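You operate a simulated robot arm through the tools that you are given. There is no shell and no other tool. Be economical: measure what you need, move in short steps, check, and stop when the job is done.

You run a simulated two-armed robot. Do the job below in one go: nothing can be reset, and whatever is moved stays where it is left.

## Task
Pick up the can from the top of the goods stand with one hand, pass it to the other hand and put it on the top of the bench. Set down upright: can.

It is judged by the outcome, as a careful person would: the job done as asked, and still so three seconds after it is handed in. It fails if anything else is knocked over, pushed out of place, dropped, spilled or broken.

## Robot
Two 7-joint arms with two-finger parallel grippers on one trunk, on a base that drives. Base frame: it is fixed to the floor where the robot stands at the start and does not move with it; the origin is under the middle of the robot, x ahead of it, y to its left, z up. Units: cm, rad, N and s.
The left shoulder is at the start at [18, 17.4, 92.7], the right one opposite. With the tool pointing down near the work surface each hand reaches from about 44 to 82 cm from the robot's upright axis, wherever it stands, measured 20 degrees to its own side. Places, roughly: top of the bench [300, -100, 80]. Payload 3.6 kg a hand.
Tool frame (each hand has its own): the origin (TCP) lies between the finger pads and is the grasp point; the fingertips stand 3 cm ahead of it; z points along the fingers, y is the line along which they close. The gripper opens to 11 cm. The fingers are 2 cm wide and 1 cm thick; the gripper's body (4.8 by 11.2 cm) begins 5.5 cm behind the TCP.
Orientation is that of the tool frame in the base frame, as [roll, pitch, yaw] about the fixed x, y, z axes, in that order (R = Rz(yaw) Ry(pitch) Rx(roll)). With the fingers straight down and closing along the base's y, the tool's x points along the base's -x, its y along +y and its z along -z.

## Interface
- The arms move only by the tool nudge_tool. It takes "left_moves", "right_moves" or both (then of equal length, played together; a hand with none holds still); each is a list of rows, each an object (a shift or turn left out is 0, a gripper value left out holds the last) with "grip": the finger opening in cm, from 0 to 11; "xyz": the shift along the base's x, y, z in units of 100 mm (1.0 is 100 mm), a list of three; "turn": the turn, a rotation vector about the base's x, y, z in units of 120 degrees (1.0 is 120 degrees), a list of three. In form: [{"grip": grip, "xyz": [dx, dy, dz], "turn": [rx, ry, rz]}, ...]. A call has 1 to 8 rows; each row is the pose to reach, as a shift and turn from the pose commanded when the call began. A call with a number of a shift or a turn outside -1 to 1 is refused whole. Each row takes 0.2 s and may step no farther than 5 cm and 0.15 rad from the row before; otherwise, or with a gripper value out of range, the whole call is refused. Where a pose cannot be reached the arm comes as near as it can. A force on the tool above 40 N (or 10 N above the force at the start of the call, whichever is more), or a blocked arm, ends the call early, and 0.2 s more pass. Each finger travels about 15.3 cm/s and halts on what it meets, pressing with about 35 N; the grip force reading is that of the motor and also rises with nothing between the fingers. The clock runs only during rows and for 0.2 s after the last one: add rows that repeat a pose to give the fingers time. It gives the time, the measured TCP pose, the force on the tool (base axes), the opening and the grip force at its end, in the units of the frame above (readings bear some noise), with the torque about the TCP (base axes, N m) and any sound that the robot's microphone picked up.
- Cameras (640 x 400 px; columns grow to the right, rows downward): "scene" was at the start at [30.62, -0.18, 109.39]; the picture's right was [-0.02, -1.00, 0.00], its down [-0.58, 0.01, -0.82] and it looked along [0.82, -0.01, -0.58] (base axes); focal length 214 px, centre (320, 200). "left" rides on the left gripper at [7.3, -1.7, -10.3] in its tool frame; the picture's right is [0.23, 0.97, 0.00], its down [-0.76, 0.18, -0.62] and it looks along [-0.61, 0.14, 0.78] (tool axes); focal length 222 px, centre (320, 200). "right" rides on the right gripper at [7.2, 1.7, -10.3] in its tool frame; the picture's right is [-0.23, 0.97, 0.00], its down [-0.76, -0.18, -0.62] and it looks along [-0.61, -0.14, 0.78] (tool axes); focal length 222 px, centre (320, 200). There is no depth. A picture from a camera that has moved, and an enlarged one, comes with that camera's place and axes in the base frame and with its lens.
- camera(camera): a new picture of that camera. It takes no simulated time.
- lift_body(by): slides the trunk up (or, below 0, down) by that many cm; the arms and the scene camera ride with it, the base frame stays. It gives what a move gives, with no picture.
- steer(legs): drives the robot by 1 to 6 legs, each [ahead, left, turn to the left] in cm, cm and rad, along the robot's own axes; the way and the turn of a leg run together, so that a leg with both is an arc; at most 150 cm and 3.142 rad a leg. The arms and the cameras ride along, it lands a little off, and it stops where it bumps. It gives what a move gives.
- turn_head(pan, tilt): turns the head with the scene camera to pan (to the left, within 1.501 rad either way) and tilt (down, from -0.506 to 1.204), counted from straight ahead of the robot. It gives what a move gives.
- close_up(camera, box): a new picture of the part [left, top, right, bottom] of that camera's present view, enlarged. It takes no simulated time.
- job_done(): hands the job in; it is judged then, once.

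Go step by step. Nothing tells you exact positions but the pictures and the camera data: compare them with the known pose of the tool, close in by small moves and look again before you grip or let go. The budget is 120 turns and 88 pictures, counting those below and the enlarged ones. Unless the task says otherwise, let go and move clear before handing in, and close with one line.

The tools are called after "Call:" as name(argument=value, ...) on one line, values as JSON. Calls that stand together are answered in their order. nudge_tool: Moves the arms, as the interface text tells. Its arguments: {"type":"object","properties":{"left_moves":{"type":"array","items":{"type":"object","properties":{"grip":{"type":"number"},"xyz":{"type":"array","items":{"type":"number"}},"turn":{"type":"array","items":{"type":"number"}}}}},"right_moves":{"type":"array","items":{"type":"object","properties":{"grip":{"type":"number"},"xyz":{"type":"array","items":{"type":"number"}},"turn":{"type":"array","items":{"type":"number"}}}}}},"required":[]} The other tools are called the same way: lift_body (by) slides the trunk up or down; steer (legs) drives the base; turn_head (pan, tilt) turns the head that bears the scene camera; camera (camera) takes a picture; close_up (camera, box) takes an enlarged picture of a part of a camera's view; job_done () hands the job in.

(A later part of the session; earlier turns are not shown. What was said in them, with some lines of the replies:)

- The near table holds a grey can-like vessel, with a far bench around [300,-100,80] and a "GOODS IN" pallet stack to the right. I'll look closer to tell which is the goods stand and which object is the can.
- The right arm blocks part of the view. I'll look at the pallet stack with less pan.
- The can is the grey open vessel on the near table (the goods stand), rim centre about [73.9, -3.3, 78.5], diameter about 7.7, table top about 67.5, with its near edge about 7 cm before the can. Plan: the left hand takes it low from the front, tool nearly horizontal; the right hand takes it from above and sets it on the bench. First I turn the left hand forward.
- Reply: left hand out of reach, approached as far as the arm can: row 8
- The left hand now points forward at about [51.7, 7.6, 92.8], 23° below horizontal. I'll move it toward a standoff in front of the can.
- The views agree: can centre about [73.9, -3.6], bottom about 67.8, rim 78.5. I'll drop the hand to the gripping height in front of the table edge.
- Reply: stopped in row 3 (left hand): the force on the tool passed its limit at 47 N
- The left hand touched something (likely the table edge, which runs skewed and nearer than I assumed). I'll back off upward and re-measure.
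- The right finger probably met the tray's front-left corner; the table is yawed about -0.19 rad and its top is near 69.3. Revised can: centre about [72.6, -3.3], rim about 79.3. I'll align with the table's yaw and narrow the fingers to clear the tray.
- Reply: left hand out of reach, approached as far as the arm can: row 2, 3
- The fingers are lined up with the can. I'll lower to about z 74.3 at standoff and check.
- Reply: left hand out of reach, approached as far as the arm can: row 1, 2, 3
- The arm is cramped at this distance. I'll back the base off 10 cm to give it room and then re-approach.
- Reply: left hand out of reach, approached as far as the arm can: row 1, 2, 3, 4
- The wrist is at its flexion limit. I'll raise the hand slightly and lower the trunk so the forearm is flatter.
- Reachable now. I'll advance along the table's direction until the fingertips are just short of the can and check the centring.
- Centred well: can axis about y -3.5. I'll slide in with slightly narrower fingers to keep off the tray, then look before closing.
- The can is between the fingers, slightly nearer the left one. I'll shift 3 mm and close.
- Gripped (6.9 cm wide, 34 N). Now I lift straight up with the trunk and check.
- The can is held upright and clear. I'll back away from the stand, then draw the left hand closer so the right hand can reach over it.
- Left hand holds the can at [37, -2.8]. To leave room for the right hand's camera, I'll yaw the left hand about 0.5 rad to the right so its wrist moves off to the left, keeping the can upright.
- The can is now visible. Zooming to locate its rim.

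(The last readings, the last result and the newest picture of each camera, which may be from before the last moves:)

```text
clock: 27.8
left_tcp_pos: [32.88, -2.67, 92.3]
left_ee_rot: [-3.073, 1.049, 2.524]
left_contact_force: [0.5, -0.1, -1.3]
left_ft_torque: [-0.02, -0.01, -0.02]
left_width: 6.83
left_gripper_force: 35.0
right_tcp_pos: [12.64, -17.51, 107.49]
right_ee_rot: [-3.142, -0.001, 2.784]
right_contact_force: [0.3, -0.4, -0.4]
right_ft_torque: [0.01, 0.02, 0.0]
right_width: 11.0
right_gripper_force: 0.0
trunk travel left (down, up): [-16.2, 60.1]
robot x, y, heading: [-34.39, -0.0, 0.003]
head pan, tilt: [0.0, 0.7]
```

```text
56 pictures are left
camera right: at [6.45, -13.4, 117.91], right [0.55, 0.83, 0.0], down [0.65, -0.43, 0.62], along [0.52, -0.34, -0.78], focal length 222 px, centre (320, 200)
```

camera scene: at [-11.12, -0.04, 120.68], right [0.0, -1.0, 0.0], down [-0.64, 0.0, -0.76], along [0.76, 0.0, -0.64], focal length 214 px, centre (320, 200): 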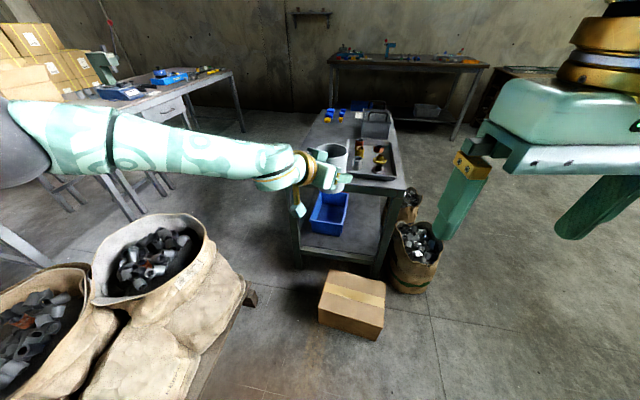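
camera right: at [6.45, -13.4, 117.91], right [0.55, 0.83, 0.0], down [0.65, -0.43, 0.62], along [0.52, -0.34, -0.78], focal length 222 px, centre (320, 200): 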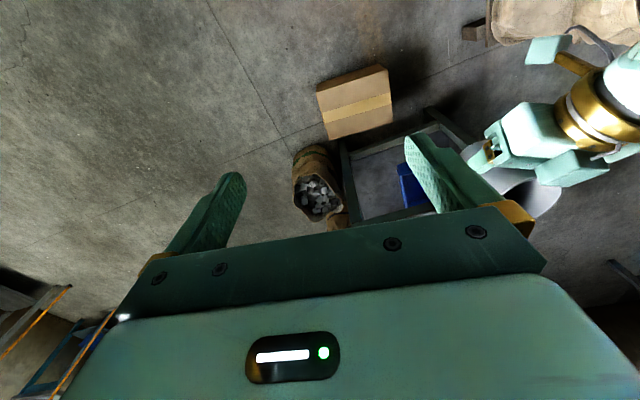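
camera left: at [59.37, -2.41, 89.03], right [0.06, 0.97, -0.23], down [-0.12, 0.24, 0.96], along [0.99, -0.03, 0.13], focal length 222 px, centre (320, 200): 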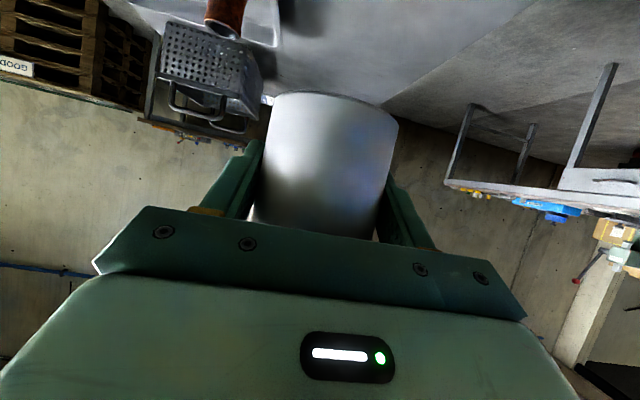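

Rim centre about [33.2, -2.85, 97.5]; base about 87.7. The right hand will come in from above, fingers aligned near the left hand's closing line, tips staying above the left fingers.

Call:
nudge_tool(right_moves=[{"xyz": [0.35, 0.1, 0.1], "turn": [0, 0, -0.02]}, {"xyz": [0.7, 0.2, 0.2], "turn": [0, 0, -0.045]}, {"xyz": [1.0, 0.4, 0.3], "turn": [0, 0, -0.045]}])

Call:
nudge_tool(right_moves=[{"xyz": [0.35, 0.3, 0], "grip": 10}, {"xyz": [0.7, 0.6, 0]}, {"xyz": [1.0, 0.9, 0]}, {"xyz": [1.0, 1.0, 0]}])

Call:
camera(camera="right")

Call:
camera(camera="scene")

```text
clock: 28.6
left_tcp_pos: [32.86, -2.55, 92.33]
left_ee_rot: [-3.07, 1.051, 2.526]
left_contact_force: [0.0, 0.4, -1.3]
left_ft_torque: [0.01, 0.01, -0.04]
left_width: 6.85
left_gripper_force: 34.6
right_tcp_pos: [22.68, -13.48, 110.33]
right_ee_rot: [3.141, -0.002, 2.69]
right_contact_force: [-0.1, 0.1, 0.0]
right_ft_torque: [0.0, -0.01, 0.02]
right_width: 11.01
right_gripper_force: 0.1
trunk travel left (down, up): [-16.2, 60.1]
robot x, y, heading: [-34.93, 0.25, -0.005]
head pan, tilt: [0.0, 0.7]
```

```text
clock: 29.6
left_tcp_pos: [32.91, -2.66, 92.31]
left_ee_rot: [-3.072, 1.053, 2.523]
left_contact_force: [-0.2, -0.5, -1.4]
left_ft_torque: [0.01, -0.01, -0.01]
left_width: 6.85
left_gripper_force: 35.6
right_tcp_pos: [29.34, -4.87, 109.4]
right_ee_rot: [3.14, -0.002, 2.691]
right_contact_force: [1.0, -0.6, -0.1]
right_ft_torque: [0.0, -0.03, 0.04]
right_width: 9.98
right_gripper_force: 0.3
right hand out of reach, approached as far as the arm can: row 3, 4
trunk travel left (down, up): [-16.2, 60.1]
robot x, y, heading: [-34.83, 0.39, -0.005]
head pan, tilt: [0.0, 0.7]
```

```text
55 pictures are left
camera right: at [23.55, -0.24, 119.89], right [0.63, 0.78, 0.0], down [0.61, -0.49, 0.62], along [0.48, -0.39, -0.78], focal length 222 px, centre (320, 200)
```

right: 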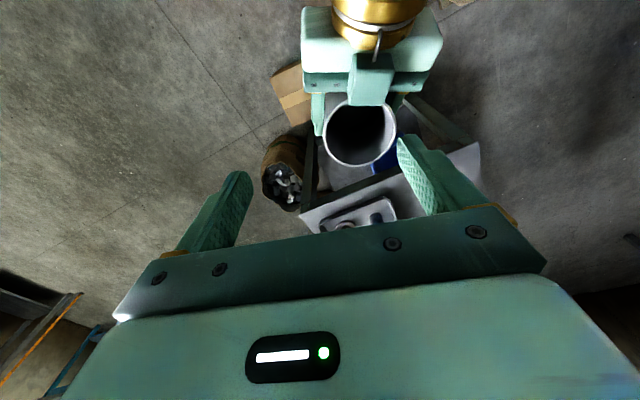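

```text
54 pictures are left
camera scene: at [-11.1, -0.04, 120.68], right [0.0, -1.0, 0.0], down [-0.64, 0.0, -0.76], along [0.76, 0.0, -0.64], focal length 214 px, centre (320, 200)
```

scene: 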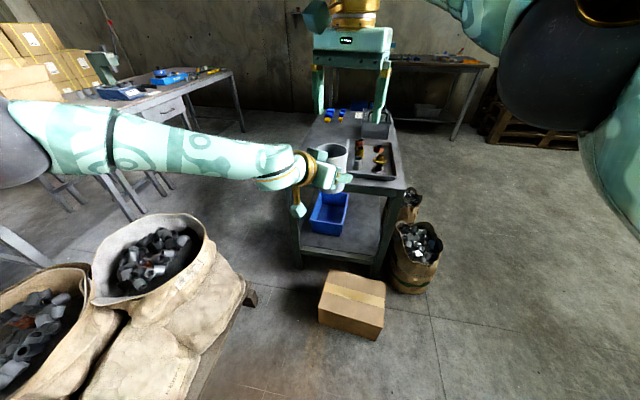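

The right hand is near its limit up there, so I'll bring the can nearer with the left hand.

Call:
nudge_tool(left_moves=[{"xyz": [-0.15, -0.06, 0]}, {"xyz": [-0.3, -0.12, 0]}, {"xyz": [-0.45, -0.18, 0]}, {"xyz": [-0.6, -0.22, 0]}, {"xyz": [-0.6, -0.22, 0]}])

Call:
camera(camera="right")

Call:
close_up(camera="scene", box=[240, 60, 440, 220])

```text
clock: 30.8
left_tcp_pos: [26.88, -5.06, 92.3]
left_ee_rot: [-3.071, 1.05, 2.523]
left_contact_force: [-0.1, -0.5, -0.9]
left_ft_torque: [0.02, 0.0, -0.02]
left_width: 6.82
left_gripper_force: 34.9
right_tcp_pos: [29.47, -4.87, 109.41]
right_ee_rot: [3.14, -0.002, 2.689]
right_contact_force: [-1.2, -0.8, 0.1]
right_ft_torque: [0.02, -0.01, 0.0]
right_width: 10.0
right_gripper_force: 0.1
trunk travel left (down, up): [-16.2, 60.1]
robot x, y, heading: [-34.57, -0.3, 0.001]
head pan, tilt: [0.0, 0.7]
```

```text
53 pictures are left
camera right: at [23.56, -0.24, 119.91], right [0.63, 0.78, 0.0], down [0.61, -0.49, 0.62], along [0.48, -0.39, -0.78], focal length 222 px, centre (320, 200)
```

right: 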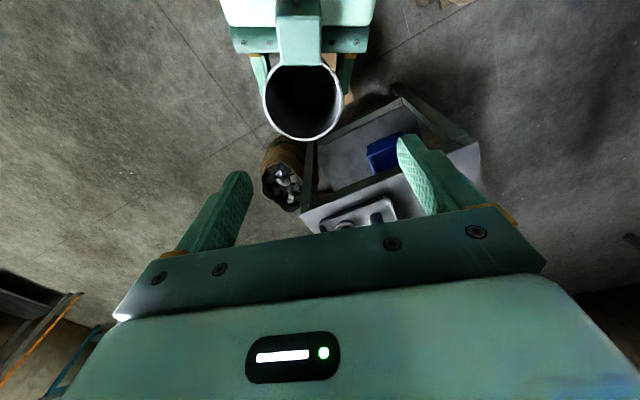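

```text
2.50 times, centred on (340, 140) of scene
camera zoom: at [-11.1, -0.01, 120.68], right [0.0, -1.0, 0.0], down [-0.64, 0.0, -0.76], along [0.76, 0.0, -0.64], focal length 536 px, centre (270, 350)
```

zoom: 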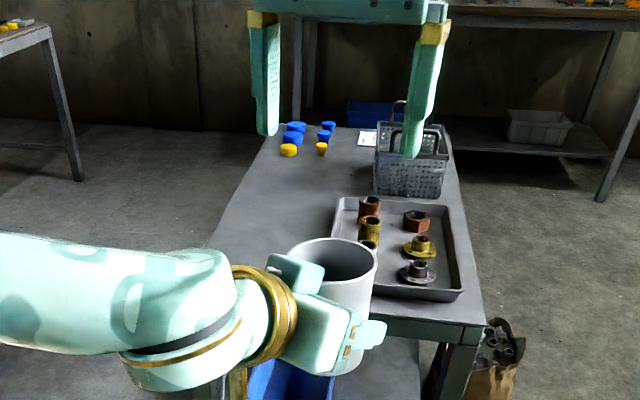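

Rim centre about [26.95, -5.2, 97.3] by both cameras. Moving the right hand over it and lowering part way.

Call:
nudge_tool(right_moves=[{"xyz": [-0.25, -0.033, 0], "grip": 9.5}, {"xyz": [-0.25, -0.033, -0.35]}, {"xyz": [-0.25, -0.033, -0.68]}, {"xyz": [-0.25, -0.033, -0.68]}])

Call:
camera(camera="right")

Call:
close_up(camera="scene", box=[240, 60, 440, 220])

```text
clock: 31.8
left_tcp_pos: [26.92, -5.04, 92.43]
left_ee_rot: [-3.072, 1.05, 2.522]
left_contact_force: [1.0, -0.8, -0.9]
left_ft_torque: [0.0, -0.02, 0.04]
left_width: 6.83
left_gripper_force: 34.7
right_tcp_pos: [26.69, -5.2, 102.8]
right_ee_rot: [3.14, -0.001, 2.692]
right_contact_force: [-0.6, 1.0, 1.1]
right_ft_torque: [0.0, 0.0, 0.0]
right_width: 9.49
right_gripper_force: 0.1
trunk travel left (down, up): [-16.2, 60.1]
robot x, y, heading: [-34.71, -0.18, -0.002]
head pan, tilt: [0.0, 0.7]
```

```text
51 pictures are left
camera right: at [20.85, -0.51, 113.13], right [0.63, 0.78, 0.0], down [0.61, -0.49, 0.62], along [0.48, -0.39, -0.78], focal length 222 px, centre (320, 200)
```

right: 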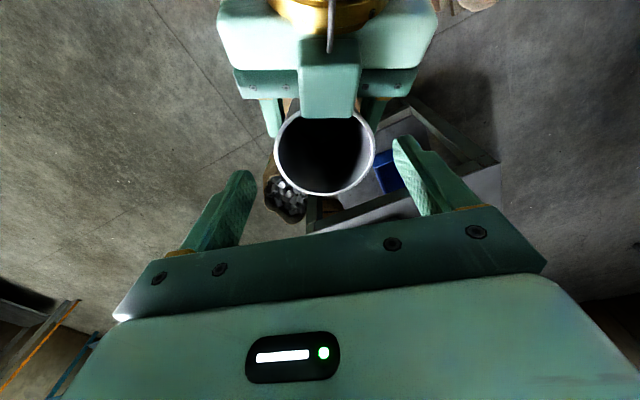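

```text
2.50 times, centred on (340, 140) of scene
camera zoom: at [-11.12, -0.01, 120.69], right [0.0, -1.0, 0.0], down [-0.64, 0.0, -0.76], along [0.76, 0.0, -0.64], focal length 536 px, centre (270, 350)
```

zoom: 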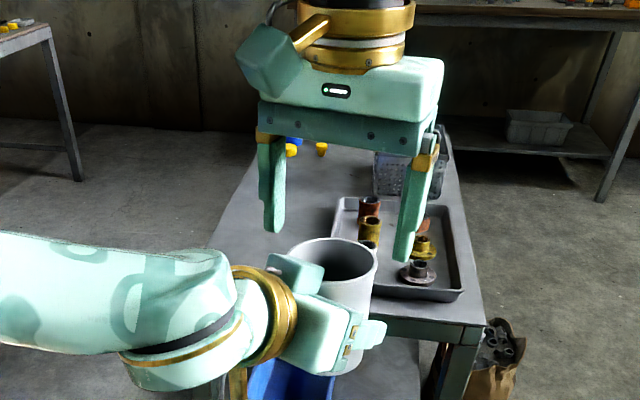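

Aligned within a few mm. Descending so the fingertips straddle the upper 3 cm of the can, above the left fingers.

Call:
nudge_tool(right_moves=[{"xyz": [0.03, 0.02, -0.15]}, {"xyz": [0.03, 0.02, -0.3]}, {"xyz": [0.03, 0.02, -0.45]}, {"xyz": [0.03, 0.02, -0.53]}, {"xyz": [0.03, 0.02, -0.53]}])

Call:
camera(camera="right")

Call:
close_up(camera="scene", box=[260, 100, 420, 220])

Call:
camera(camera="left")

```text
clock: 33.0
left_tcp_pos: [26.98, -5.08, 92.23]
left_ee_rot: [-3.071, 1.05, 2.524]
left_contact_force: [-0.6, 0.4, -8.9]
left_ft_torque: [-0.41, 0.12, 0.0]
left_width: 6.83
left_gripper_force: 35.3
right_tcp_pos: [26.98, -5.0, 97.57]
right_ee_rot: [3.14, -0.001, 2.691]
right_contact_force: [0.1, -2.1, 7.4]
right_ft_torque: [0.39, -0.12, -0.02]
right_width: 9.49
right_gripper_force: 0.0
trunk travel left (down, up): [-16.2, 60.1]
robot x, y, heading: [-34.81, -0.13, -0.002]
head pan, tilt: [0.0, 0.7]
```

```text
49 pictures are left
camera right: at [21.2, -0.42, 107.95], right [0.63, 0.78, 0.0], down [0.61, -0.49, 0.62], along [0.48, -0.39, -0.78], focal length 222 px, centre (320, 200)
```

right: 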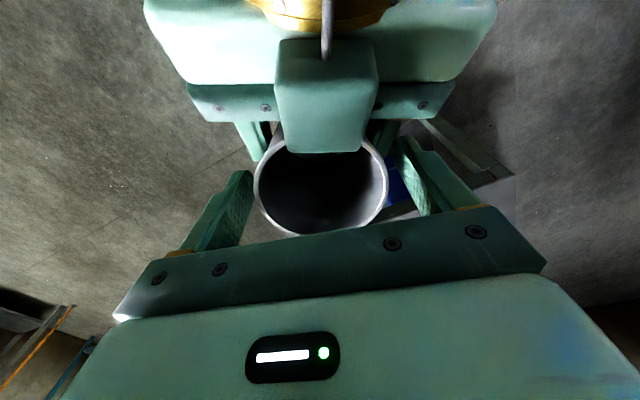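

```text
3.33 times, centred on (340, 160) of scene
camera zoom: at [-11.11, -0.02, 120.68], right [0.0, -1.0, 0.0], down [-0.64, 0.0, -0.76], along [0.76, 0.0, -0.64], focal length 715 px, centre (253, 333)
```

zoom: 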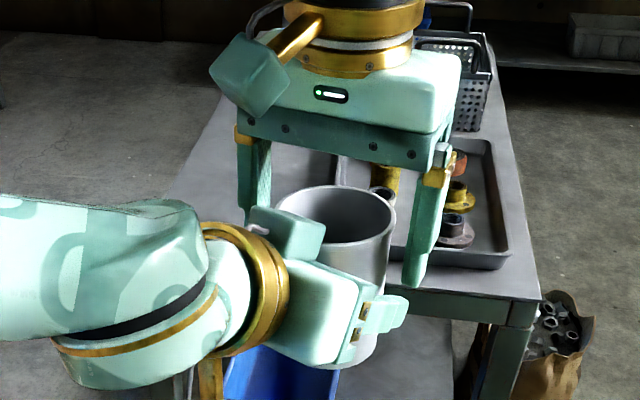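

```text
47 pictures are left
camera left: at [16.16, 1.47, 91.16], right [0.52, 0.82, -0.23], down [0.01, 0.27, 0.96], along [0.86, -0.5, 0.13], focal length 222 px, centre (320, 200)
```

left: 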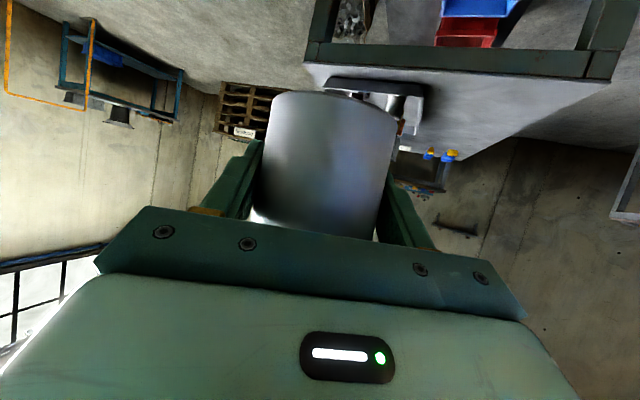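

A light touch: the right hand's left fingertip met the left hand's finger. I'll rise 6 mm, align the right hand's yaw exactly with the left's, then re-lower slightly.

Call:
nudge_tool(right_moves=[{"xyz": [0, 0, 0.08]}, {"xyz": [0, 0, 0.08], "turn": [0, 0, -0.04]}, {"xyz": [0, 0, 0.06], "turn": [0, 0, -0.08]}, {"xyz": [0, 0, 0.0], "turn": [0, 0, -0.08]}, {"xyz": [0, 0, 0.0], "turn": [0, 0, -0.08]}])

```text
clock: 34.2
left_tcp_pos: [26.9, -5.1, 92.34]
left_ee_rot: [-3.072, 1.05, 2.523]
left_contact_force: [-0.3, -0.5, -1.0]
left_ft_torque: [0.02, -0.03, -0.01]
left_width: 6.8
left_gripper_force: 34.8
right_tcp_pos: [26.99, -5.0, 97.32]
right_ee_rot: [3.14, -0.003, 2.523]
right_contact_force: [-0.2, 1.2, 0.4]
right_ft_torque: [0.01, 0.03, 0.01]
right_width: 9.52
right_gripper_force: 0.1
trunk travel left (down, up): [-16.2, 60.1]
robot x, y, heading: [-34.83, 0.29, 0.006]
head pan, tilt: [0.0, 0.7]
```

Contact gone at z 97.3. Closing the right hand.

Call:
nudge_tool(right_moves=[{"grip": 8}, {"grip": 7}, {"grip": 6}, {"grip": 6}, {"grip": 6}])

Call:
camera(camera="right")

Call:
close_up(camera="scene", box=[260, 100, 420, 220])

```text
clock: 35.4
left_tcp_pos: [26.96, -5.13, 92.43]
left_ee_rot: [-3.074, 1.053, 2.523]
left_contact_force: [-4.4, -2.9, -0.5]
left_ft_torque: [0.62, -0.66, -0.19]
left_width: 6.8
left_gripper_force: 34.4
right_tcp_pos: [27.02, -4.94, 97.37]
right_ee_rot: [-3.141, -0.001, 2.524]
right_contact_force: [4.5, 3.7, -0.1]
right_ft_torque: [-0.45, 0.46, 0.2]
right_width: 6.9
right_gripper_force: 34.9
trunk travel left (down, up): [-16.2, 60.1]
robot x, y, heading: [-34.46, -0.12, -0.0]
head pan, tilt: [0.0, 0.7]
```

```text
46 pictures are left
camera right: at [22.04, 0.51, 107.79], right [0.75, 0.66, 0.0], down [0.52, -0.59, 0.62], along [0.41, -0.47, -0.78], focal length 222 px, centre (320, 200)
```

right: 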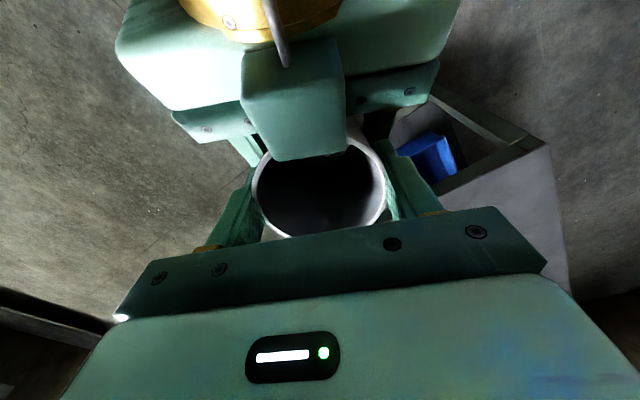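

```text
3.33 times, centred on (340, 160) of scene
camera zoom: at [-11.11, -0.02, 120.68], right [0.0, -1.0, 0.0], down [-0.64, 0.0, -0.76], along [0.76, 0.0, -0.64], focal length 715 px, centre (253, 333)
```

zoom: 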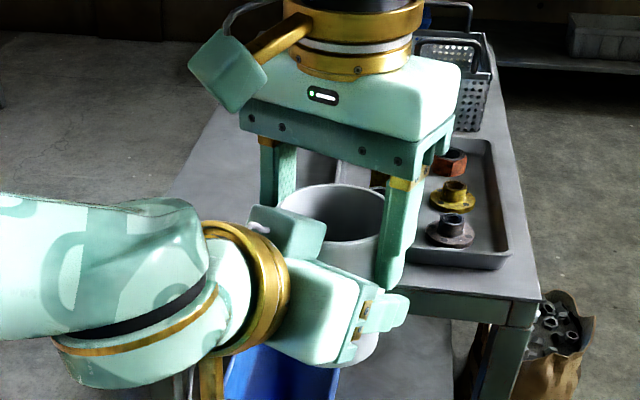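

Both hands hold the can. Opening the left fingers, then drawing the left hand straight back horizontally.

Call:
nudge_tool(left_moves=[{"grip": 7.5}, {"grip": 8.8}, {"grip": 8.8}])

Call:
nudge_tool(left_moves=[{"xyz": [-0.08, 0.057, -0.02]}, {"xyz": [-0.24, 0.17, -0.04]}, {"xyz": [-0.41, 0.285, -0.06]}, {"xyz": [-0.65, 0.45, -0.1]}, {"xyz": [-0.9, 0.62, -0.1]}])

Call:
camera(camera="scene")

Call:
camera(camera="right")

```text
clock: 36.2
left_tcp_pos: [26.94, -5.09, 92.47]
left_ee_rot: [-3.072, 1.053, 2.524]
left_contact_force: [0.1, -1.3, -0.7]
left_ft_torque: [-0.01, -0.05, -0.01]
left_width: 8.81
left_gripper_force: 0.1
right_tcp_pos: [26.93, -4.92, 97.45]
right_ee_rot: [3.141, -0.002, 2.523]
right_contact_force: [0.0, 0.4, 0.7]
right_ft_torque: [0.04, 0.0, 0.02]
right_width: 6.9
right_gripper_force: 34.9
trunk travel left (down, up): [-16.2, 60.1]
robot x, y, heading: [-34.72, -0.13, 0.001]
head pan, tilt: [0.0, 0.7]
```

```text
clock: 37.4
left_tcp_pos: [21.52, 3.97, 91.25]
left_ee_rot: [-3.067, 1.051, 2.53]
left_contact_force: [-0.4, 0.4, -0.8]
left_ft_torque: [0.04, 0.01, -0.01]
left_width: 8.8
left_gripper_force: 0.0
left hand out of reach, approached as far as the arm can: row 3, 4, 5
right_tcp_pos: [26.87, -4.62, 97.43]
right_ee_rot: [-3.139, 0.001, 2.526]
right_contact_force: [-0.3, 1.6, -0.2]
right_ft_torque: [-0.04, 0.0, 0.0]
right_width: 6.87
right_gripper_force: 34.7
trunk travel left (down, up): [-16.2, 60.1]
robot x, y, heading: [-34.48, 0.16, -0.001]
head pan, tilt: [0.0, 0.7]
```

```text
44 pictures are left
camera scene: at [-11.16, 0.36, 120.7], right [0.0, -1.0, 0.0], down [-0.64, 0.0, -0.76], along [0.76, 0.0, -0.64], focal length 214 px, centre (320, 200)
```

scene: 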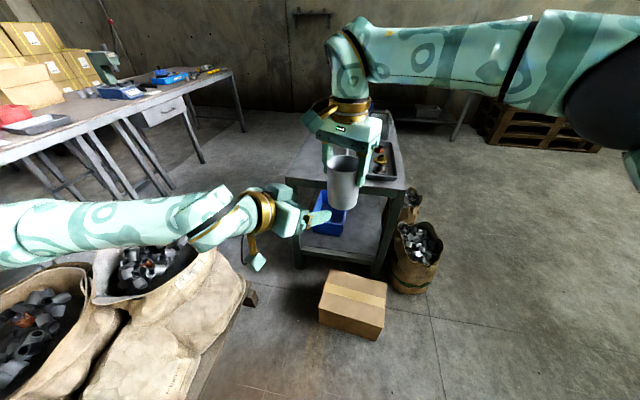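

```text
43 pictures are left
camera right: at [21.95, 0.92, 107.83], right [0.75, 0.66, 0.0], down [0.52, -0.58, 0.62], along [0.41, -0.47, -0.78], focal length 222 px, centre (320, 200)
```

right: 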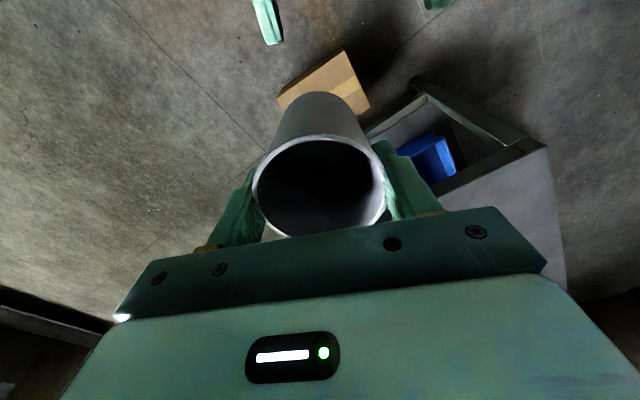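

Hand-over done: the right hand holds the can alone, upright. I'll fold the left hand back to pointing down at its own side before driving.

Call:
nudge_tool(left_moves=[{"xyz": [-0.1, 0.15, 0.05], "turn": [0.036, 0.05, 0]}, {"xyz": [-0.2, 0.3, 0.1], "turn": [0.072, 0.1, 0]}, {"xyz": [-0.3, 0.45, 0.15], "turn": [0.108, 0.15, 0]}, {"xyz": [-0.4, 0.6, 0.2], "turn": [0.144, 0.2, 0]}, {"xyz": [-0.5, 0.75, 0.25], "turn": [0.18, 0.25, 0]}, {"xyz": [-0.6, 0.9, 0.3], "turn": [0.216, 0.3, 0]}, {"xyz": [-0.7, 1.0, 0.3], "turn": [0.252, 0.35, 0]}, {"xyz": [-0.8, 1.0, 0.3], "turn": [0.288, 0.4, 0]}])

Call:
turn_head(pan=-0.7, tilt=0.5)

Call:
camera(camera="scene")

```text
clock: 39.2
left_tcp_pos: [13.93, 13.81, 94.53]
left_ee_rot: [-3.076, 0.082, 2.522]
left_contact_force: [0.4, 1.0, -0.2]
left_ft_torque: [0.03, -0.01, -0.01]
left_width: 8.78
left_gripper_force: 0.0
left hand out of reach, approached as far as the arm can: row 8
right_tcp_pos: [26.97, -5.1, 97.4]
right_ee_rot: [3.141, -0.002, 2.523]
right_contact_force: [0.4, 0.0, 0.3]
right_ft_torque: [-0.05, -0.03, 0.03]
right_width: 6.84
right_gripper_force: 34.8
trunk travel left (down, up): [-16.2, 60.1]
robot x, y, heading: [-34.47, -0.0, 0.001]
head pan, tilt: [0.0, 0.7]
```

```text
clock: 40.3
left_tcp_pos: [14.06, 13.74, 94.48]
left_ee_rot: [-3.078, 0.084, 2.522]
left_contact_force: [0.3, -0.1, -0.1]
left_ft_torque: [0.02, 0.01, -0.01]
left_width: 8.79
left_gripper_force: 0.1
right_tcp_pos: [26.93, -4.89, 97.43]
right_ee_rot: [-3.141, -0.002, 2.524]
right_contact_force: [-0.5, -0.5, 0.0]
right_ft_torque: [0.01, 0.03, -0.02]
right_width: 6.82
right_gripper_force: 34.8
trunk travel left (down, up): [-16.2, 60.1]
robot x, y, heading: [-34.05, -0.22, -0.003]
head pan, tilt: [-0.7, 0.499]
```

```text
42 pictures are left
camera scene: at [-12.65, -5.86, 122.45], right [-0.64, -0.77, 0.0], down [-0.37, 0.31, -0.88], along [0.67, -0.57, -0.48], focal length 214 px, centre (320, 200)
```

scene: 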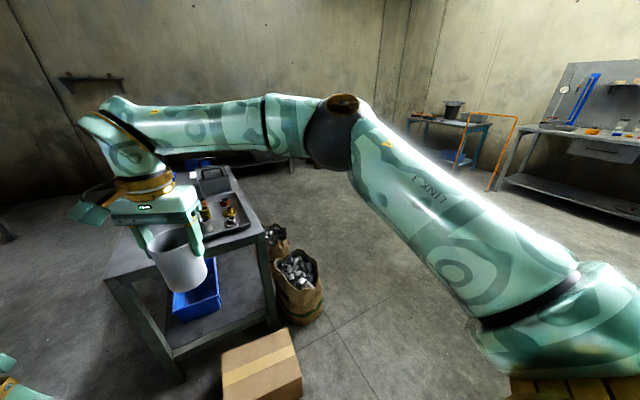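

The floor to the right is clear beyond the sacks (y about -50). I'll strafe right 110 cm, then drive ahead along that lane, and look.

Call:
steer(legs=[[0, -112, 0], [120, 0, 0]])

Call:
turn_head(pan=0.0, tilt=0.45)

Call:
camera(camera="scene")

```text
clock: 51.5
left_tcp_pos: [129.16, -99.22, 94.55]
left_ee_rot: [-3.078, 0.085, 2.525]
left_contact_force: [0.4, -0.4, 0.8]
left_ft_torque: [0.0, 0.01, -0.03]
left_width: 8.8
left_gripper_force: 0.1
right_tcp_pos: [142.29, -117.89, 97.44]
right_ee_rot: [3.141, -0.001, 2.528]
right_contact_force: [0.6, 0.4, 0.1]
right_ft_torque: [0.05, 0.02, 0.0]
right_width: 6.78
right_gripper_force: 35.2
trunk travel left (down, up): [-16.2, 60.1]
robot x, y, heading: [80.87, -113.31, -0.0]
head pan, tilt: [-0.7, 0.499]
```

```text
clock: 52.6
left_tcp_pos: [129.17, -99.1, 94.29]
left_ee_rot: [-3.078, 0.084, 2.524]
left_contact_force: [0.1, -0.8, -0.2]
left_ft_torque: [-0.02, 0.0, -0.01]
left_width: 8.79
left_gripper_force: 0.1
right_tcp_pos: [142.32, -117.77, 97.38]
right_ee_rot: [-3.141, -0.003, 2.528]
right_contact_force: [-0.2, -0.9, -0.2]
right_ft_torque: [0.04, -0.02, 0.0]
right_width: 6.79
right_gripper_force: 34.6
trunk travel left (down, up): [-16.2, 60.1]
robot x, y, heading: [80.99, -112.76, 0.003]
head pan, tilt: [0.0, 0.45]
```

```text
41 pictures are left
camera scene: at [104.83, -113.01, 122.9], right [0.0, -1.0, 0.0], down [-0.44, 0.0, -0.9], along [0.9, 0.0, -0.44], focal length 214 px, centre (320, 200)
```

scene: 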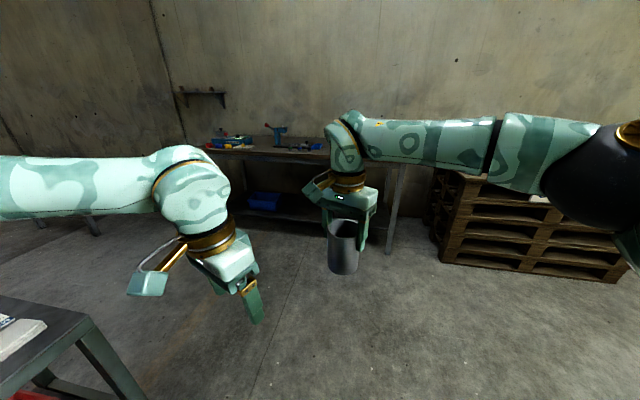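

The bench lies ahead. Zooming on its top to find free space.

Call:
close_up(camera="scene", box=[180, 110, 440, 260])

```text
2.46 times, centred on (310, 185) of scene
camera zoom: at [104.83, -113.01, 122.9], right [0.0, -1.0, 0.0], down [-0.44, 0.0, -0.9], along [0.9, 0.0, -0.44], focal length 528 px, centre (345, 237)
```

zoom: 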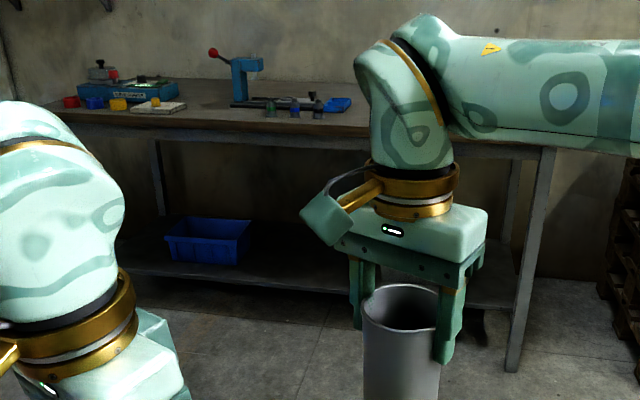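

Front edge runs roughly from [301,-2] to [258,-175], so the robot should face about -0.24 rad. I'll raise the trunk, drive closer, turn and look at the free space.

Call:
lift_body(by=15)

Call:
steer(legs=[[85, 0, 0], [0, 0, -0.243], [0, 36, 0]])

Call:
turn_head(pan=0.0, tilt=0.6)

Call:
camera(camera="scene")

Call:
camera(camera="right")

```text
clock: 54.4
left_tcp_pos: [124.89, -99.26, 115.48]
left_ee_rot: [3.116, 0.209, 2.514]
left_contact_force: [0.4, 0.1, -0.1]
left_ft_torque: [0.0, 0.01, 0.02]
left_width: 8.8
left_gripper_force: 0.1
right_tcp_pos: [142.33, -117.93, 112.38]
right_ee_rot: [-3.141, -0.002, 2.526]
right_contact_force: [-0.2, 0.4, -1.6]
right_ft_torque: [0.0, 0.0, 0.02]
right_width: 6.77
right_gripper_force: 35.3
trunk travel left (down, up): [-31.2, 45.1]
robot x, y, heading: [80.43, -112.72, 0.002]
head pan, tilt: [0.0, 0.45]
```

```text
clock: 61.7
left_tcp_pos: [221.38, -74.55, 115.49]
left_ee_rot: [3.116, 0.211, 2.267]
left_contact_force: [-0.1, 0.3, 0.0]
left_ft_torque: [-0.03, -0.01, 0.02]
left_width: 8.79
left_gripper_force: 0.0
right_tcp_pos: [233.75, -96.92, 112.31]
right_ee_rot: [3.141, -0.002, 2.281]
right_contact_force: [-0.1, -0.5, -1.8]
right_ft_torque: [0.01, 0.02, 0.0]
right_width: 6.77
right_gripper_force: 35.0
trunk travel left (down, up): [-31.2, 45.1]
robot x, y, heading: [175.24, -77.44, -0.24]
head pan, tilt: [0.0, 0.45]
```

```text
clock: 62.4
left_tcp_pos: [221.23, -74.78, 115.56]
left_ee_rot: [3.116, 0.209, 2.268]
left_contact_force: [-0.3, 0.4, -0.3]
left_ft_torque: [-0.01, -0.03, -0.03]
left_width: 8.8
left_gripper_force: 0.0
right_tcp_pos: [233.65, -96.99, 112.42]
right_ee_rot: [-3.142, -0.003, 2.281]
right_contact_force: [-0.1, 0.5, -0.8]
right_ft_torque: [0.03, -0.01, 0.01]
right_width: 6.79
right_gripper_force: 35.0
trunk travel left (down, up): [-31.2, 45.1]
robot x, y, heading: [175.43, -77.04, -0.238]
head pan, tilt: [0.0, 0.6]
```

```text
39 pictures are left
camera scene: at [191.02, -81.34, 137.1], right [-0.24, -0.97, 0.0], down [-0.55, 0.14, -0.82], along [0.8, -0.2, -0.57], focal length 214 px, centre (320, 200)
```

scene: 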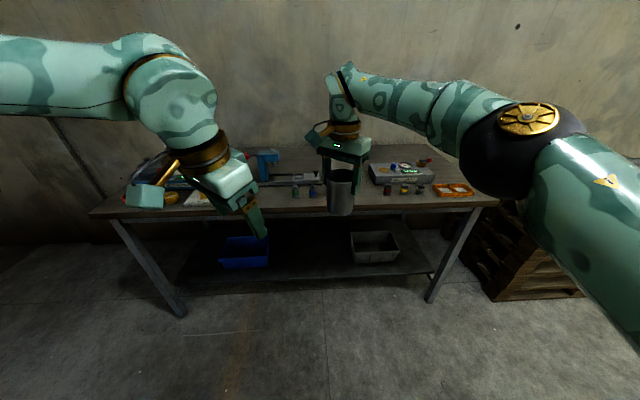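

```text
38 pictures are left
camera right: at [230.2, -90.53, 122.79], right [0.89, 0.46, 0.0], down [0.36, -0.69, 0.62], along [0.29, -0.55, -0.78], focal length 222 px, centre (320, 200)
```

right: 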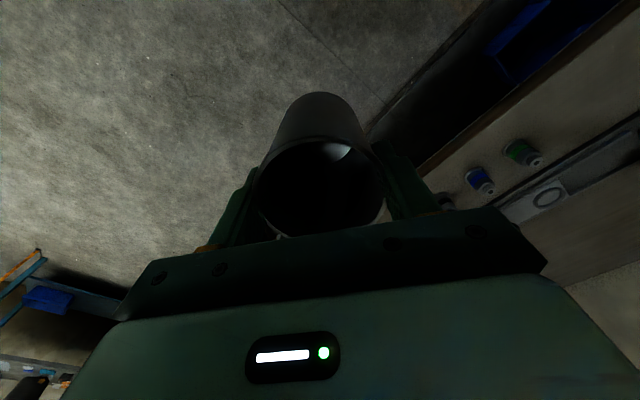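

Call:
close_up(camera="scene", box=[200, 130, 510, 320])

```text
2.06 times, centred on (355, 225) of scene
camera zoom: at [191.02, -81.34, 137.1], right [-0.24, -0.97, 0.0], down [-0.55, 0.14, -0.82], along [0.8, -0.2, -0.57], focal length 443 px, centre (248, 148)
```

zoom: 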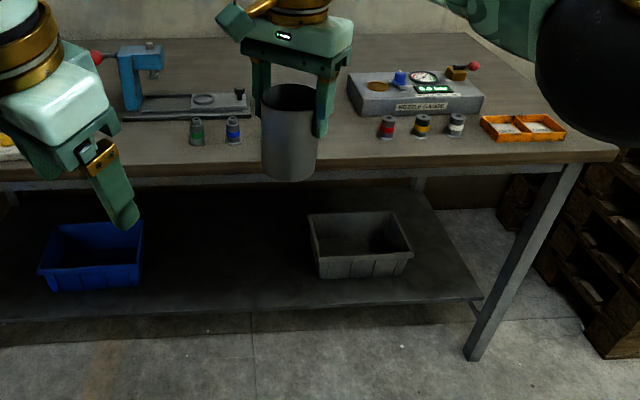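

There is a free gap on the bench between the blue bottle and the red bottle, centred near [274, -117] about 14 cm in from the front edge; the bottles are about 18 cm either side. I'll drive in with the can high.

Call:
steer(legs=[[20, -10, 0], [16, 0, 0]])

Call:
camera(camera="scene")

Call:
camera(camera="right")

```text
clock: 65.1
left_tcp_pos: [253.82, -92.33, 115.39]
left_ee_rot: [3.115, 0.207, 2.271]
left_contact_force: [0.3, 0.0, 0.3]
left_ft_torque: [0.03, 0.02, -0.02]
left_width: 8.79
left_gripper_force: 0.0
right_tcp_pos: [266.24, -114.68, 112.29]
right_ee_rot: [-3.139, -0.004, 2.287]
right_contact_force: [-0.5, -0.2, -2.1]
right_ft_torque: [0.0, 0.01, 0.01]
right_width: 6.78
right_gripper_force: 34.7
trunk travel left (down, up): [-31.2, 45.1]
robot x, y, heading: [207.3, -95.44, -0.236]
head pan, tilt: [0.0, 0.6]
```

```text
36 pictures are left
camera scene: at [223.56, -99.09, 137.07], right [-0.24, -0.97, 0.0], down [-0.55, 0.13, -0.82], along [0.8, -0.19, -0.57], focal length 214 px, centre (320, 200)
```

scene: 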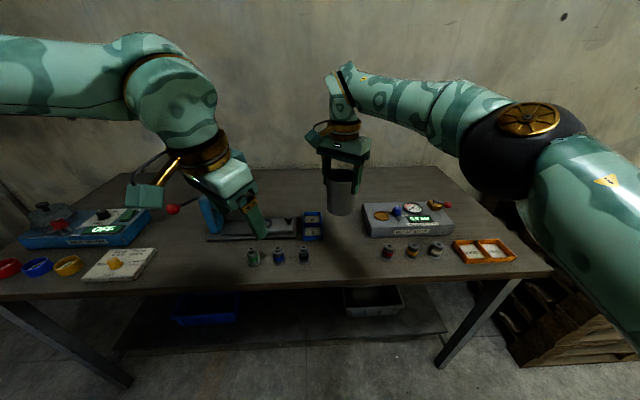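

```text
35 pictures are left
camera right: at [262.76, -108.07, 122.72], right [0.88, 0.47, 0.0], down [0.37, -0.69, 0.62], along [0.29, -0.55, -0.78], focal length 222 px, centre (320, 200)
```

right: 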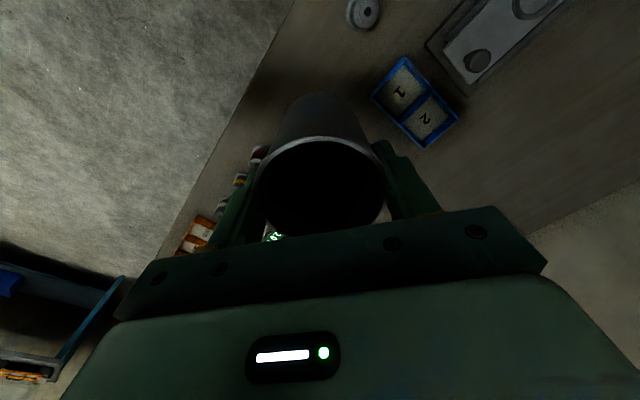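

Clear spot chosen at [271, -119], about 14 cm from bottles on either side. Moving over it and lowering with the arm.

Call:
nudge_tool(right_moves=[{"xyz": [0.2, -0.2, 0]}, {"xyz": [0.48, -0.45, 0]}, {"xyz": [0.48, -0.45, -0.3]}, {"xyz": [0.48, -0.45, -0.6]}, {"xyz": [0.48, -0.45, -0.9]}, {"xyz": [0.48, -0.45, -0.9]}])

Call:
camera(camera="scene")

Call:
camera(camera="right")

```text
clock: 66.5
left_tcp_pos: [253.71, -92.37, 115.52]
left_ee_rot: [3.115, 0.209, 2.271]
left_contact_force: [1.3, -0.8, -1.0]
left_ft_torque: [0.02, 0.0, 0.02]
left_width: 8.79
left_gripper_force: 0.0
right_tcp_pos: [268.53, -118.86, 103.95]
right_ee_rot: [-3.141, -0.002, 2.284]
right_contact_force: [-0.5, 0.3, -1.1]
right_ft_torque: [0.01, -0.01, 0.01]
right_width: 6.78
right_gripper_force: 34.9
right hand out of reach, approached as far as the arm can: row 1, 2, 3, 4, 5, 6
trunk travel left (down, up): [-31.2, 45.1]
robot x, y, heading: [207.6, -95.43, -0.242]
head pan, tilt: [0.0, 0.6]
```

```text
34 pictures are left
camera scene: at [223.41, -99.11, 137.09], right [-0.24, -0.97, 0.0], down [-0.55, 0.13, -0.82], along [0.8, -0.19, -0.57], focal length 214 px, centre (320, 200)
```

scene: 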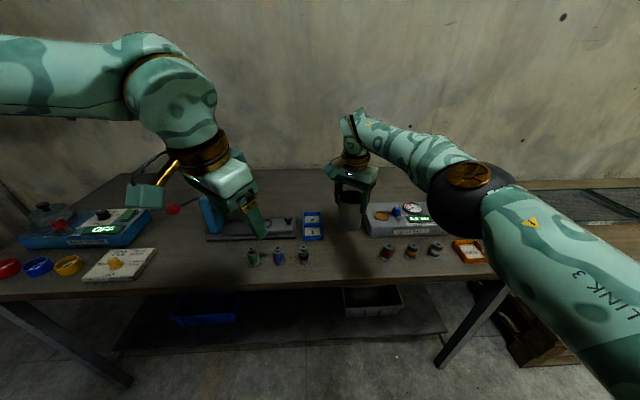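

```text
33 pictures are left
camera right: at [265.08, -112.33, 114.35], right [0.88, 0.47, 0.0], down [0.37, -0.69, 0.62], along [0.29, -0.55, -0.78], focal length 222 px, centre (320, 200)
```

right: 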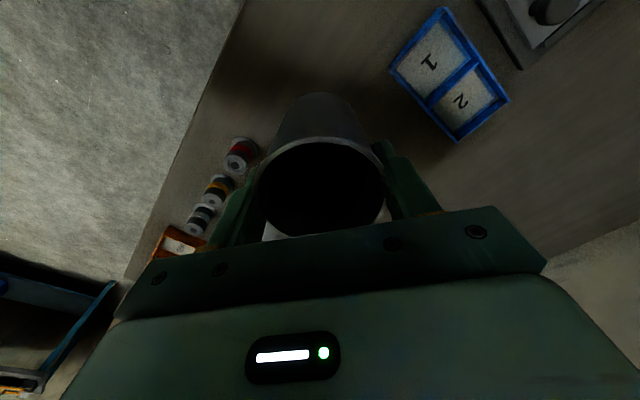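

The wrist is near a limit; I'll unwind the right hand's yaw (the can is round, so harmless) and then go on.

Call:
nudge_tool(right_moves=[{"turn": [0, 0, 0.06]}, {"turn": [0, 0, 0.12]}, {"turn": [0, 0, 0.18]}, {"turn": [0, 0, 0.24]}, {"xyz": [0, 0, -0.2], "turn": [0, 0, 0.28]}, {"xyz": [0, 0, -0.4], "turn": [0, 0, 0.28]}, {"xyz": [0, 0, -0.6], "turn": [0, 0, 0.28]}])

Call:
camera(camera="right")

Call:
camera(camera="scene")

```text
clock: 68.1
left_tcp_pos: [253.87, -92.16, 115.48]
left_ee_rot: [3.116, 0.209, 2.273]
left_contact_force: [0.0, 0.5, 1.2]
left_ft_torque: [0.0, -0.02, -0.02]
left_width: 8.79
left_gripper_force: 0.0
right_tcp_pos: [266.87, -118.63, 98.56]
right_ee_rot: [-3.141, -0.001, 2.871]
right_contact_force: [0.0, -0.3, -1.3]
right_ft_torque: [-0.01, 0.02, -0.01]
right_width: 6.77
right_gripper_force: 34.7
right hand out of reach, approached as far as the arm can: row 3, 4, 5, 6, 7
trunk travel left (down, up): [-31.2, 45.1]
robot x, y, heading: [207.73, -95.3, -0.235]
head pan, tilt: [0.0, 0.6]
```

```text
32 pictures are left
camera right: at [260.36, -115.1, 109.07], right [0.48, 0.88, 0.0], down [0.69, -0.37, 0.62], along [0.55, -0.3, -0.78], focal length 222 px, centre (320, 200)
```

right: 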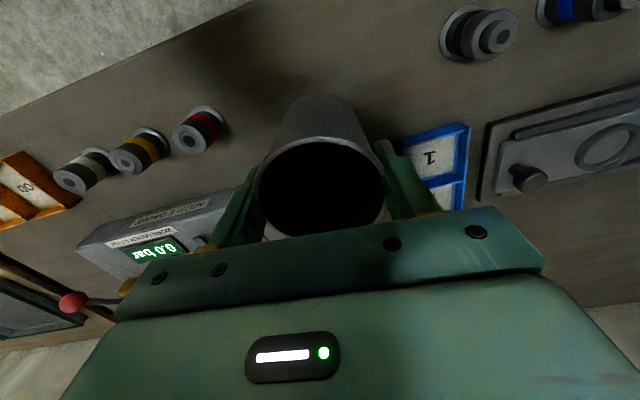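

```text
31 pictures are left
camera scene: at [223.38, -99.0, 137.1], right [-0.24, -0.97, 0.0], down [-0.55, 0.13, -0.82], along [0.8, -0.19, -0.57], focal length 214 px, centre (320, 200)
```

scene: 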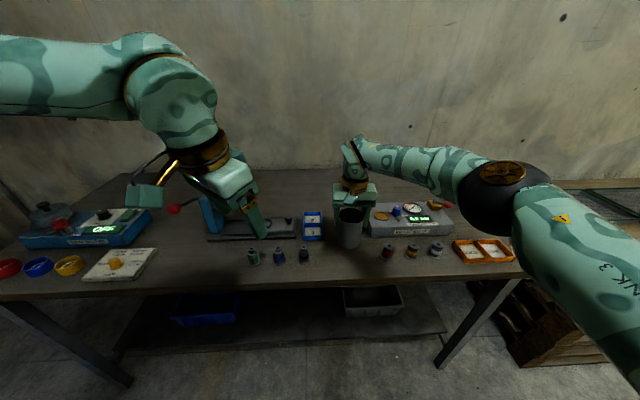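

The can is over a clear patch about 10 cm in from the edge. I'll lower with the trunk, which keeps the arm posture, stopping a few cm above the top to check.

Call:
lift_body(by=-6)

Call:
close_up(camera="scene", box=[220, 100, 480, 260])

Call:
camera(camera="right")

```text
clock: 69.1
left_tcp_pos: [253.64, -92.2, 109.56]
left_ee_rot: [3.113, 0.213, 2.27]
left_contact_force: [0.1, -0.4, 0.3]
left_ft_torque: [0.0, 0.01, 0.0]
left_width: 8.81
left_gripper_force: 0.1
right_tcp_pos: [267.11, -118.61, 93.04]
right_ee_rot: [3.141, 0.003, 2.87]
right_contact_force: [4.8, -2.6, 23.7]
right_ft_torque: [-0.13, -0.12, 0.01]
right_width: 6.75
right_gripper_force: 35.3
trunk travel left (down, up): [-25.2, 51.1]
robot x, y, heading: [207.11, -95.11, -0.241]
head pan, tilt: [0.0, 0.6]
```

```text
2.46 times, centred on (350, 180) of scene
camera zoom: at [225.8, -99.61, 130.99], right [-0.24, -0.97, 0.0], down [-0.55, 0.13, -0.83], along [0.8, -0.19, -0.56], focal length 528 px, centre (246, 249)
```

zoom: 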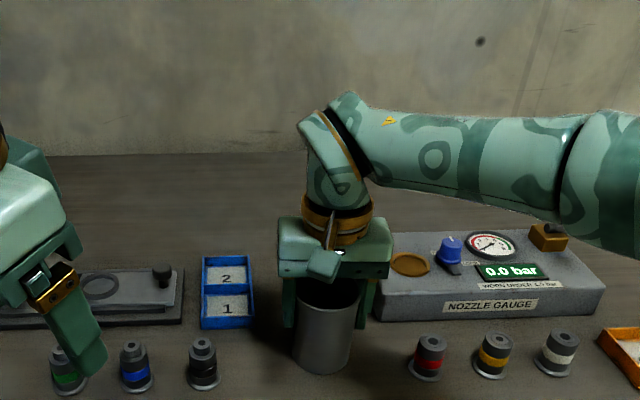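

```text
29 pictures are left
camera right: at [260.42, -115.15, 103.36], right [0.48, 0.88, 0.0], down [0.68, -0.37, 0.63], along [0.55, -0.3, -0.78], focal length 222 px, centre (320, 200)
```

right: 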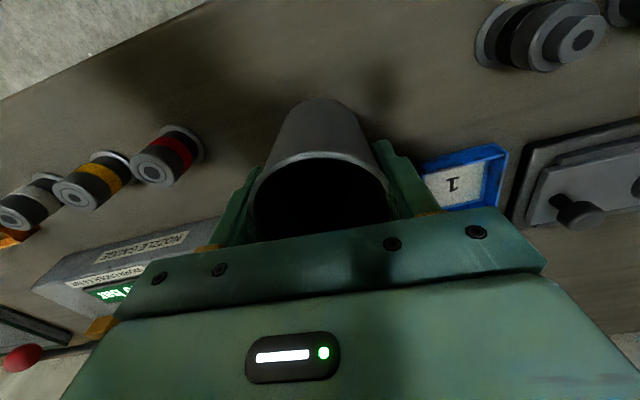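

The can has met the bench top (24 N, load centred beneath the can). I'll ease the pressure slightly, then look at the fit.

Call:
lift_body(by=0.4)

Call:
close_up(camera="scene", box=[300, 180, 420, 260])

```text
clock: 69.6
left_tcp_pos: [253.64, -92.26, 109.77]
left_ee_rot: [3.115, 0.211, 2.273]
left_contact_force: [-0.9, 1.3, -0.1]
left_ft_torque: [0.01, -0.01, 0.0]
left_width: 8.79
left_gripper_force: 0.0
right_tcp_pos: [266.94, -118.61, 92.95]
right_ee_rot: [-3.14, -0.005, 2.872]
right_contact_force: [0.7, 0.4, 6.3]
right_ft_torque: [0.0, -0.24, 0.02]
right_width: 6.74
right_gripper_force: 35.0
trunk travel left (down, up): [-25.6, 50.7]
robot x, y, heading: [207.54, -94.61, -0.233]
head pan, tilt: [0.0, 0.6]
```

```text
5.00 times, centred on (360, 220) of scene
camera zoom: at [225.72, -99.6, 131.35], right [-0.24, -0.97, 0.0], down [-0.55, 0.13, -0.82], along [0.8, -0.19, -0.57], focal length 1072 px, centre (120, 100)
```

zoom: 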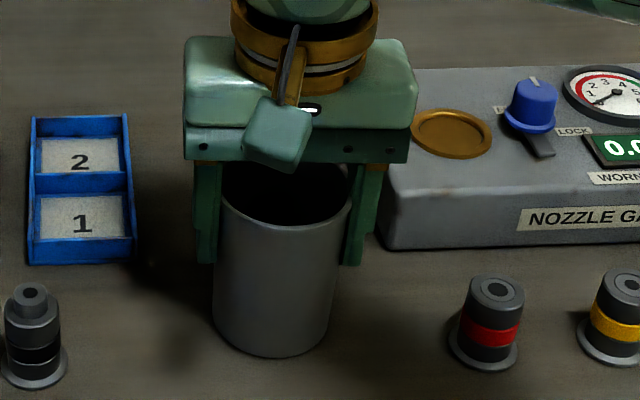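

The can stands flat on the bench with clear room. Opening the fingers just a little (gauge box nearby), then rising.

Call:
nudge_tool(right_moves=[{"grip": 7.3}, {"grip": 7.9}, {"grip": 8.2}, {"grip": 8.2}])

Call:
close_up(camera="scene", box=[300, 180, 420, 260])

Call:
camera(camera="right")

```text
clock: 70.6
left_tcp_pos: [253.66, -92.26, 109.88]
left_ee_rot: [3.115, 0.208, 2.273]
left_contact_force: [-0.2, 0.5, -0.1]
left_ft_torque: [-0.01, 0.01, 0.03]
left_width: 8.78
left_gripper_force: 0.1
right_tcp_pos: [267.06, -118.62, 93.05]
right_ee_rot: [-3.139, -0.002, 2.873]
right_contact_force: [-0.8, 0.7, -0.1]
right_ft_torque: [-0.01, 0.01, 0.02]
right_width: 8.18
right_gripper_force: 0.0
trunk travel left (down, up): [-25.6, 50.7]
robot x, y, heading: [207.46, -95.37, -0.242]
head pan, tilt: [0.0, 0.6]
```

```text
5.00 times, centred on (360, 220) of scene
camera zoom: at [225.77, -99.63, 131.36], right [-0.24, -0.97, 0.0], down [-0.55, 0.13, -0.82], along [0.8, -0.19, -0.57], focal length 1072 px, centre (120, 100)
```

zoom: 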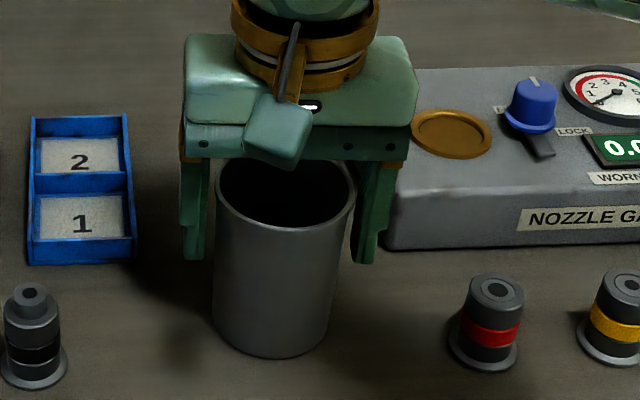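

```text
26 pictures are left
camera right: at [260.5, -115.19, 103.55], right [0.48, 0.88, 0.0], down [0.69, -0.37, 0.62], along [0.55, -0.3, -0.78], focal length 222 px, centre (320, 200)
```

right: 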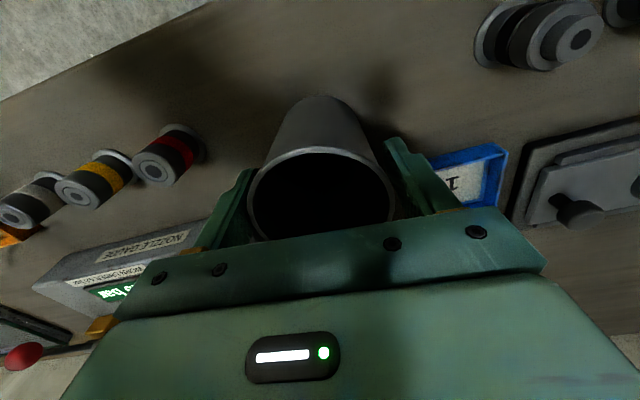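

The can stands free with both fingers off it. Rising straight up with the trunk, then backing the base away.

Call:
lift_body(by=16)

Call:
steer(legs=[[-30, 0, 0]])

Call:
camera(camera="scene")

Call:
close_up(camera="scene", box=[220, 160, 480, 320])

```text
clock: 72.4
left_tcp_pos: [251.32, -91.68, 128.66]
left_ee_rot: [3.069, 0.269, 2.263]
left_contact_force: [-0.4, -0.9, -0.1]
left_ft_torque: [0.02, 0.01, 0.01]
left_width: 8.79
left_gripper_force: 0.0
right_tcp_pos: [265.83, -118.44, 113.45]
right_ee_rot: [3.137, 0.074, 2.869]
right_contact_force: [-0.3, 0.0, 0.1]
right_ft_torque: [-0.02, 0.01, 0.0]
right_width: 8.2
right_gripper_force: 0.1
trunk travel left (down, up): [-41.6, 34.7]
robot x, y, heading: [207.35, -95.17, -0.237]
head pan, tilt: [0.0, 0.6]
```

```text
clock: 74.5
left_tcp_pos: [221.74, -84.3, 128.75]
left_ee_rot: [3.068, 0.269, 2.27]
left_contact_force: [0.4, 0.3, -0.2]
left_ft_torque: [-0.01, 0.0, 0.01]
left_width: 8.79
left_gripper_force: 0.1
right_tcp_pos: [236.43, -110.98, 113.49]
right_ee_rot: [3.14, 0.075, 2.875]
right_contact_force: [-0.1, -0.2, 0.3]
right_ft_torque: [-0.01, -0.02, -0.02]
right_width: 8.18
right_gripper_force: 0.0
trunk travel left (down, up): [-41.6, 34.7]
robot x, y, heading: [178.37, -88.22, -0.237]
head pan, tilt: [0.0, 0.6]
```

```text
25 pictures are left
camera scene: at [190.55, -91.09, 147.63], right [-0.23, -0.97, 0.0], down [-0.55, 0.13, -0.83], along [0.8, -0.19, -0.56], focal length 214 px, centre (320, 200)
```

scene: 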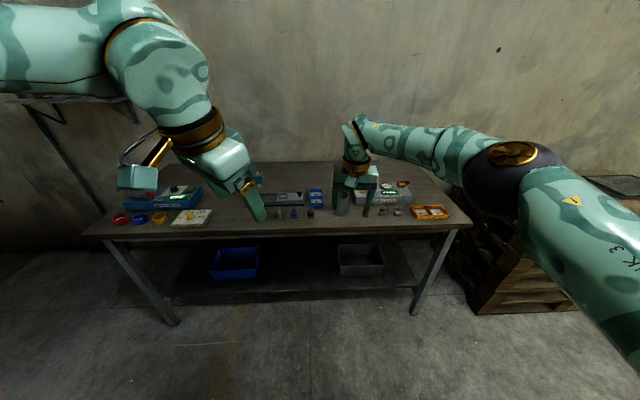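

```text
2.46 times, centred on (350, 240) of scene
camera zoom: at [190.55, -91.09, 147.63], right [-0.23, -0.97, 0.0], down [-0.55, 0.13, -0.83], along [0.8, -0.19, -0.56], focal length 528 px, centre (246, 102)
```

zoom: 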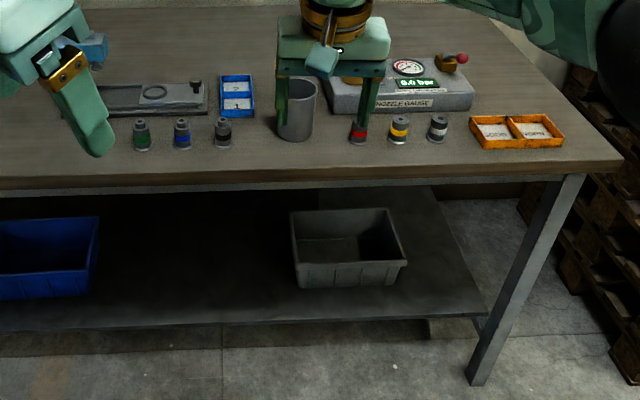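

The can stands upright on the bench, the bottles, tray and gauge around it look undisturbed, and both hands are clear. Handing in.

Call:
job_done()

```text
The job is handed in.
```

I took the can from the goods stand with the left hand, passed it to the right hand and set it upright on the bench; both hands are clear of it. On the first approach, the left hand touched something at the stand (47 N before it stopped), probably the corner of the tray. I saw nothing moved afterwards.
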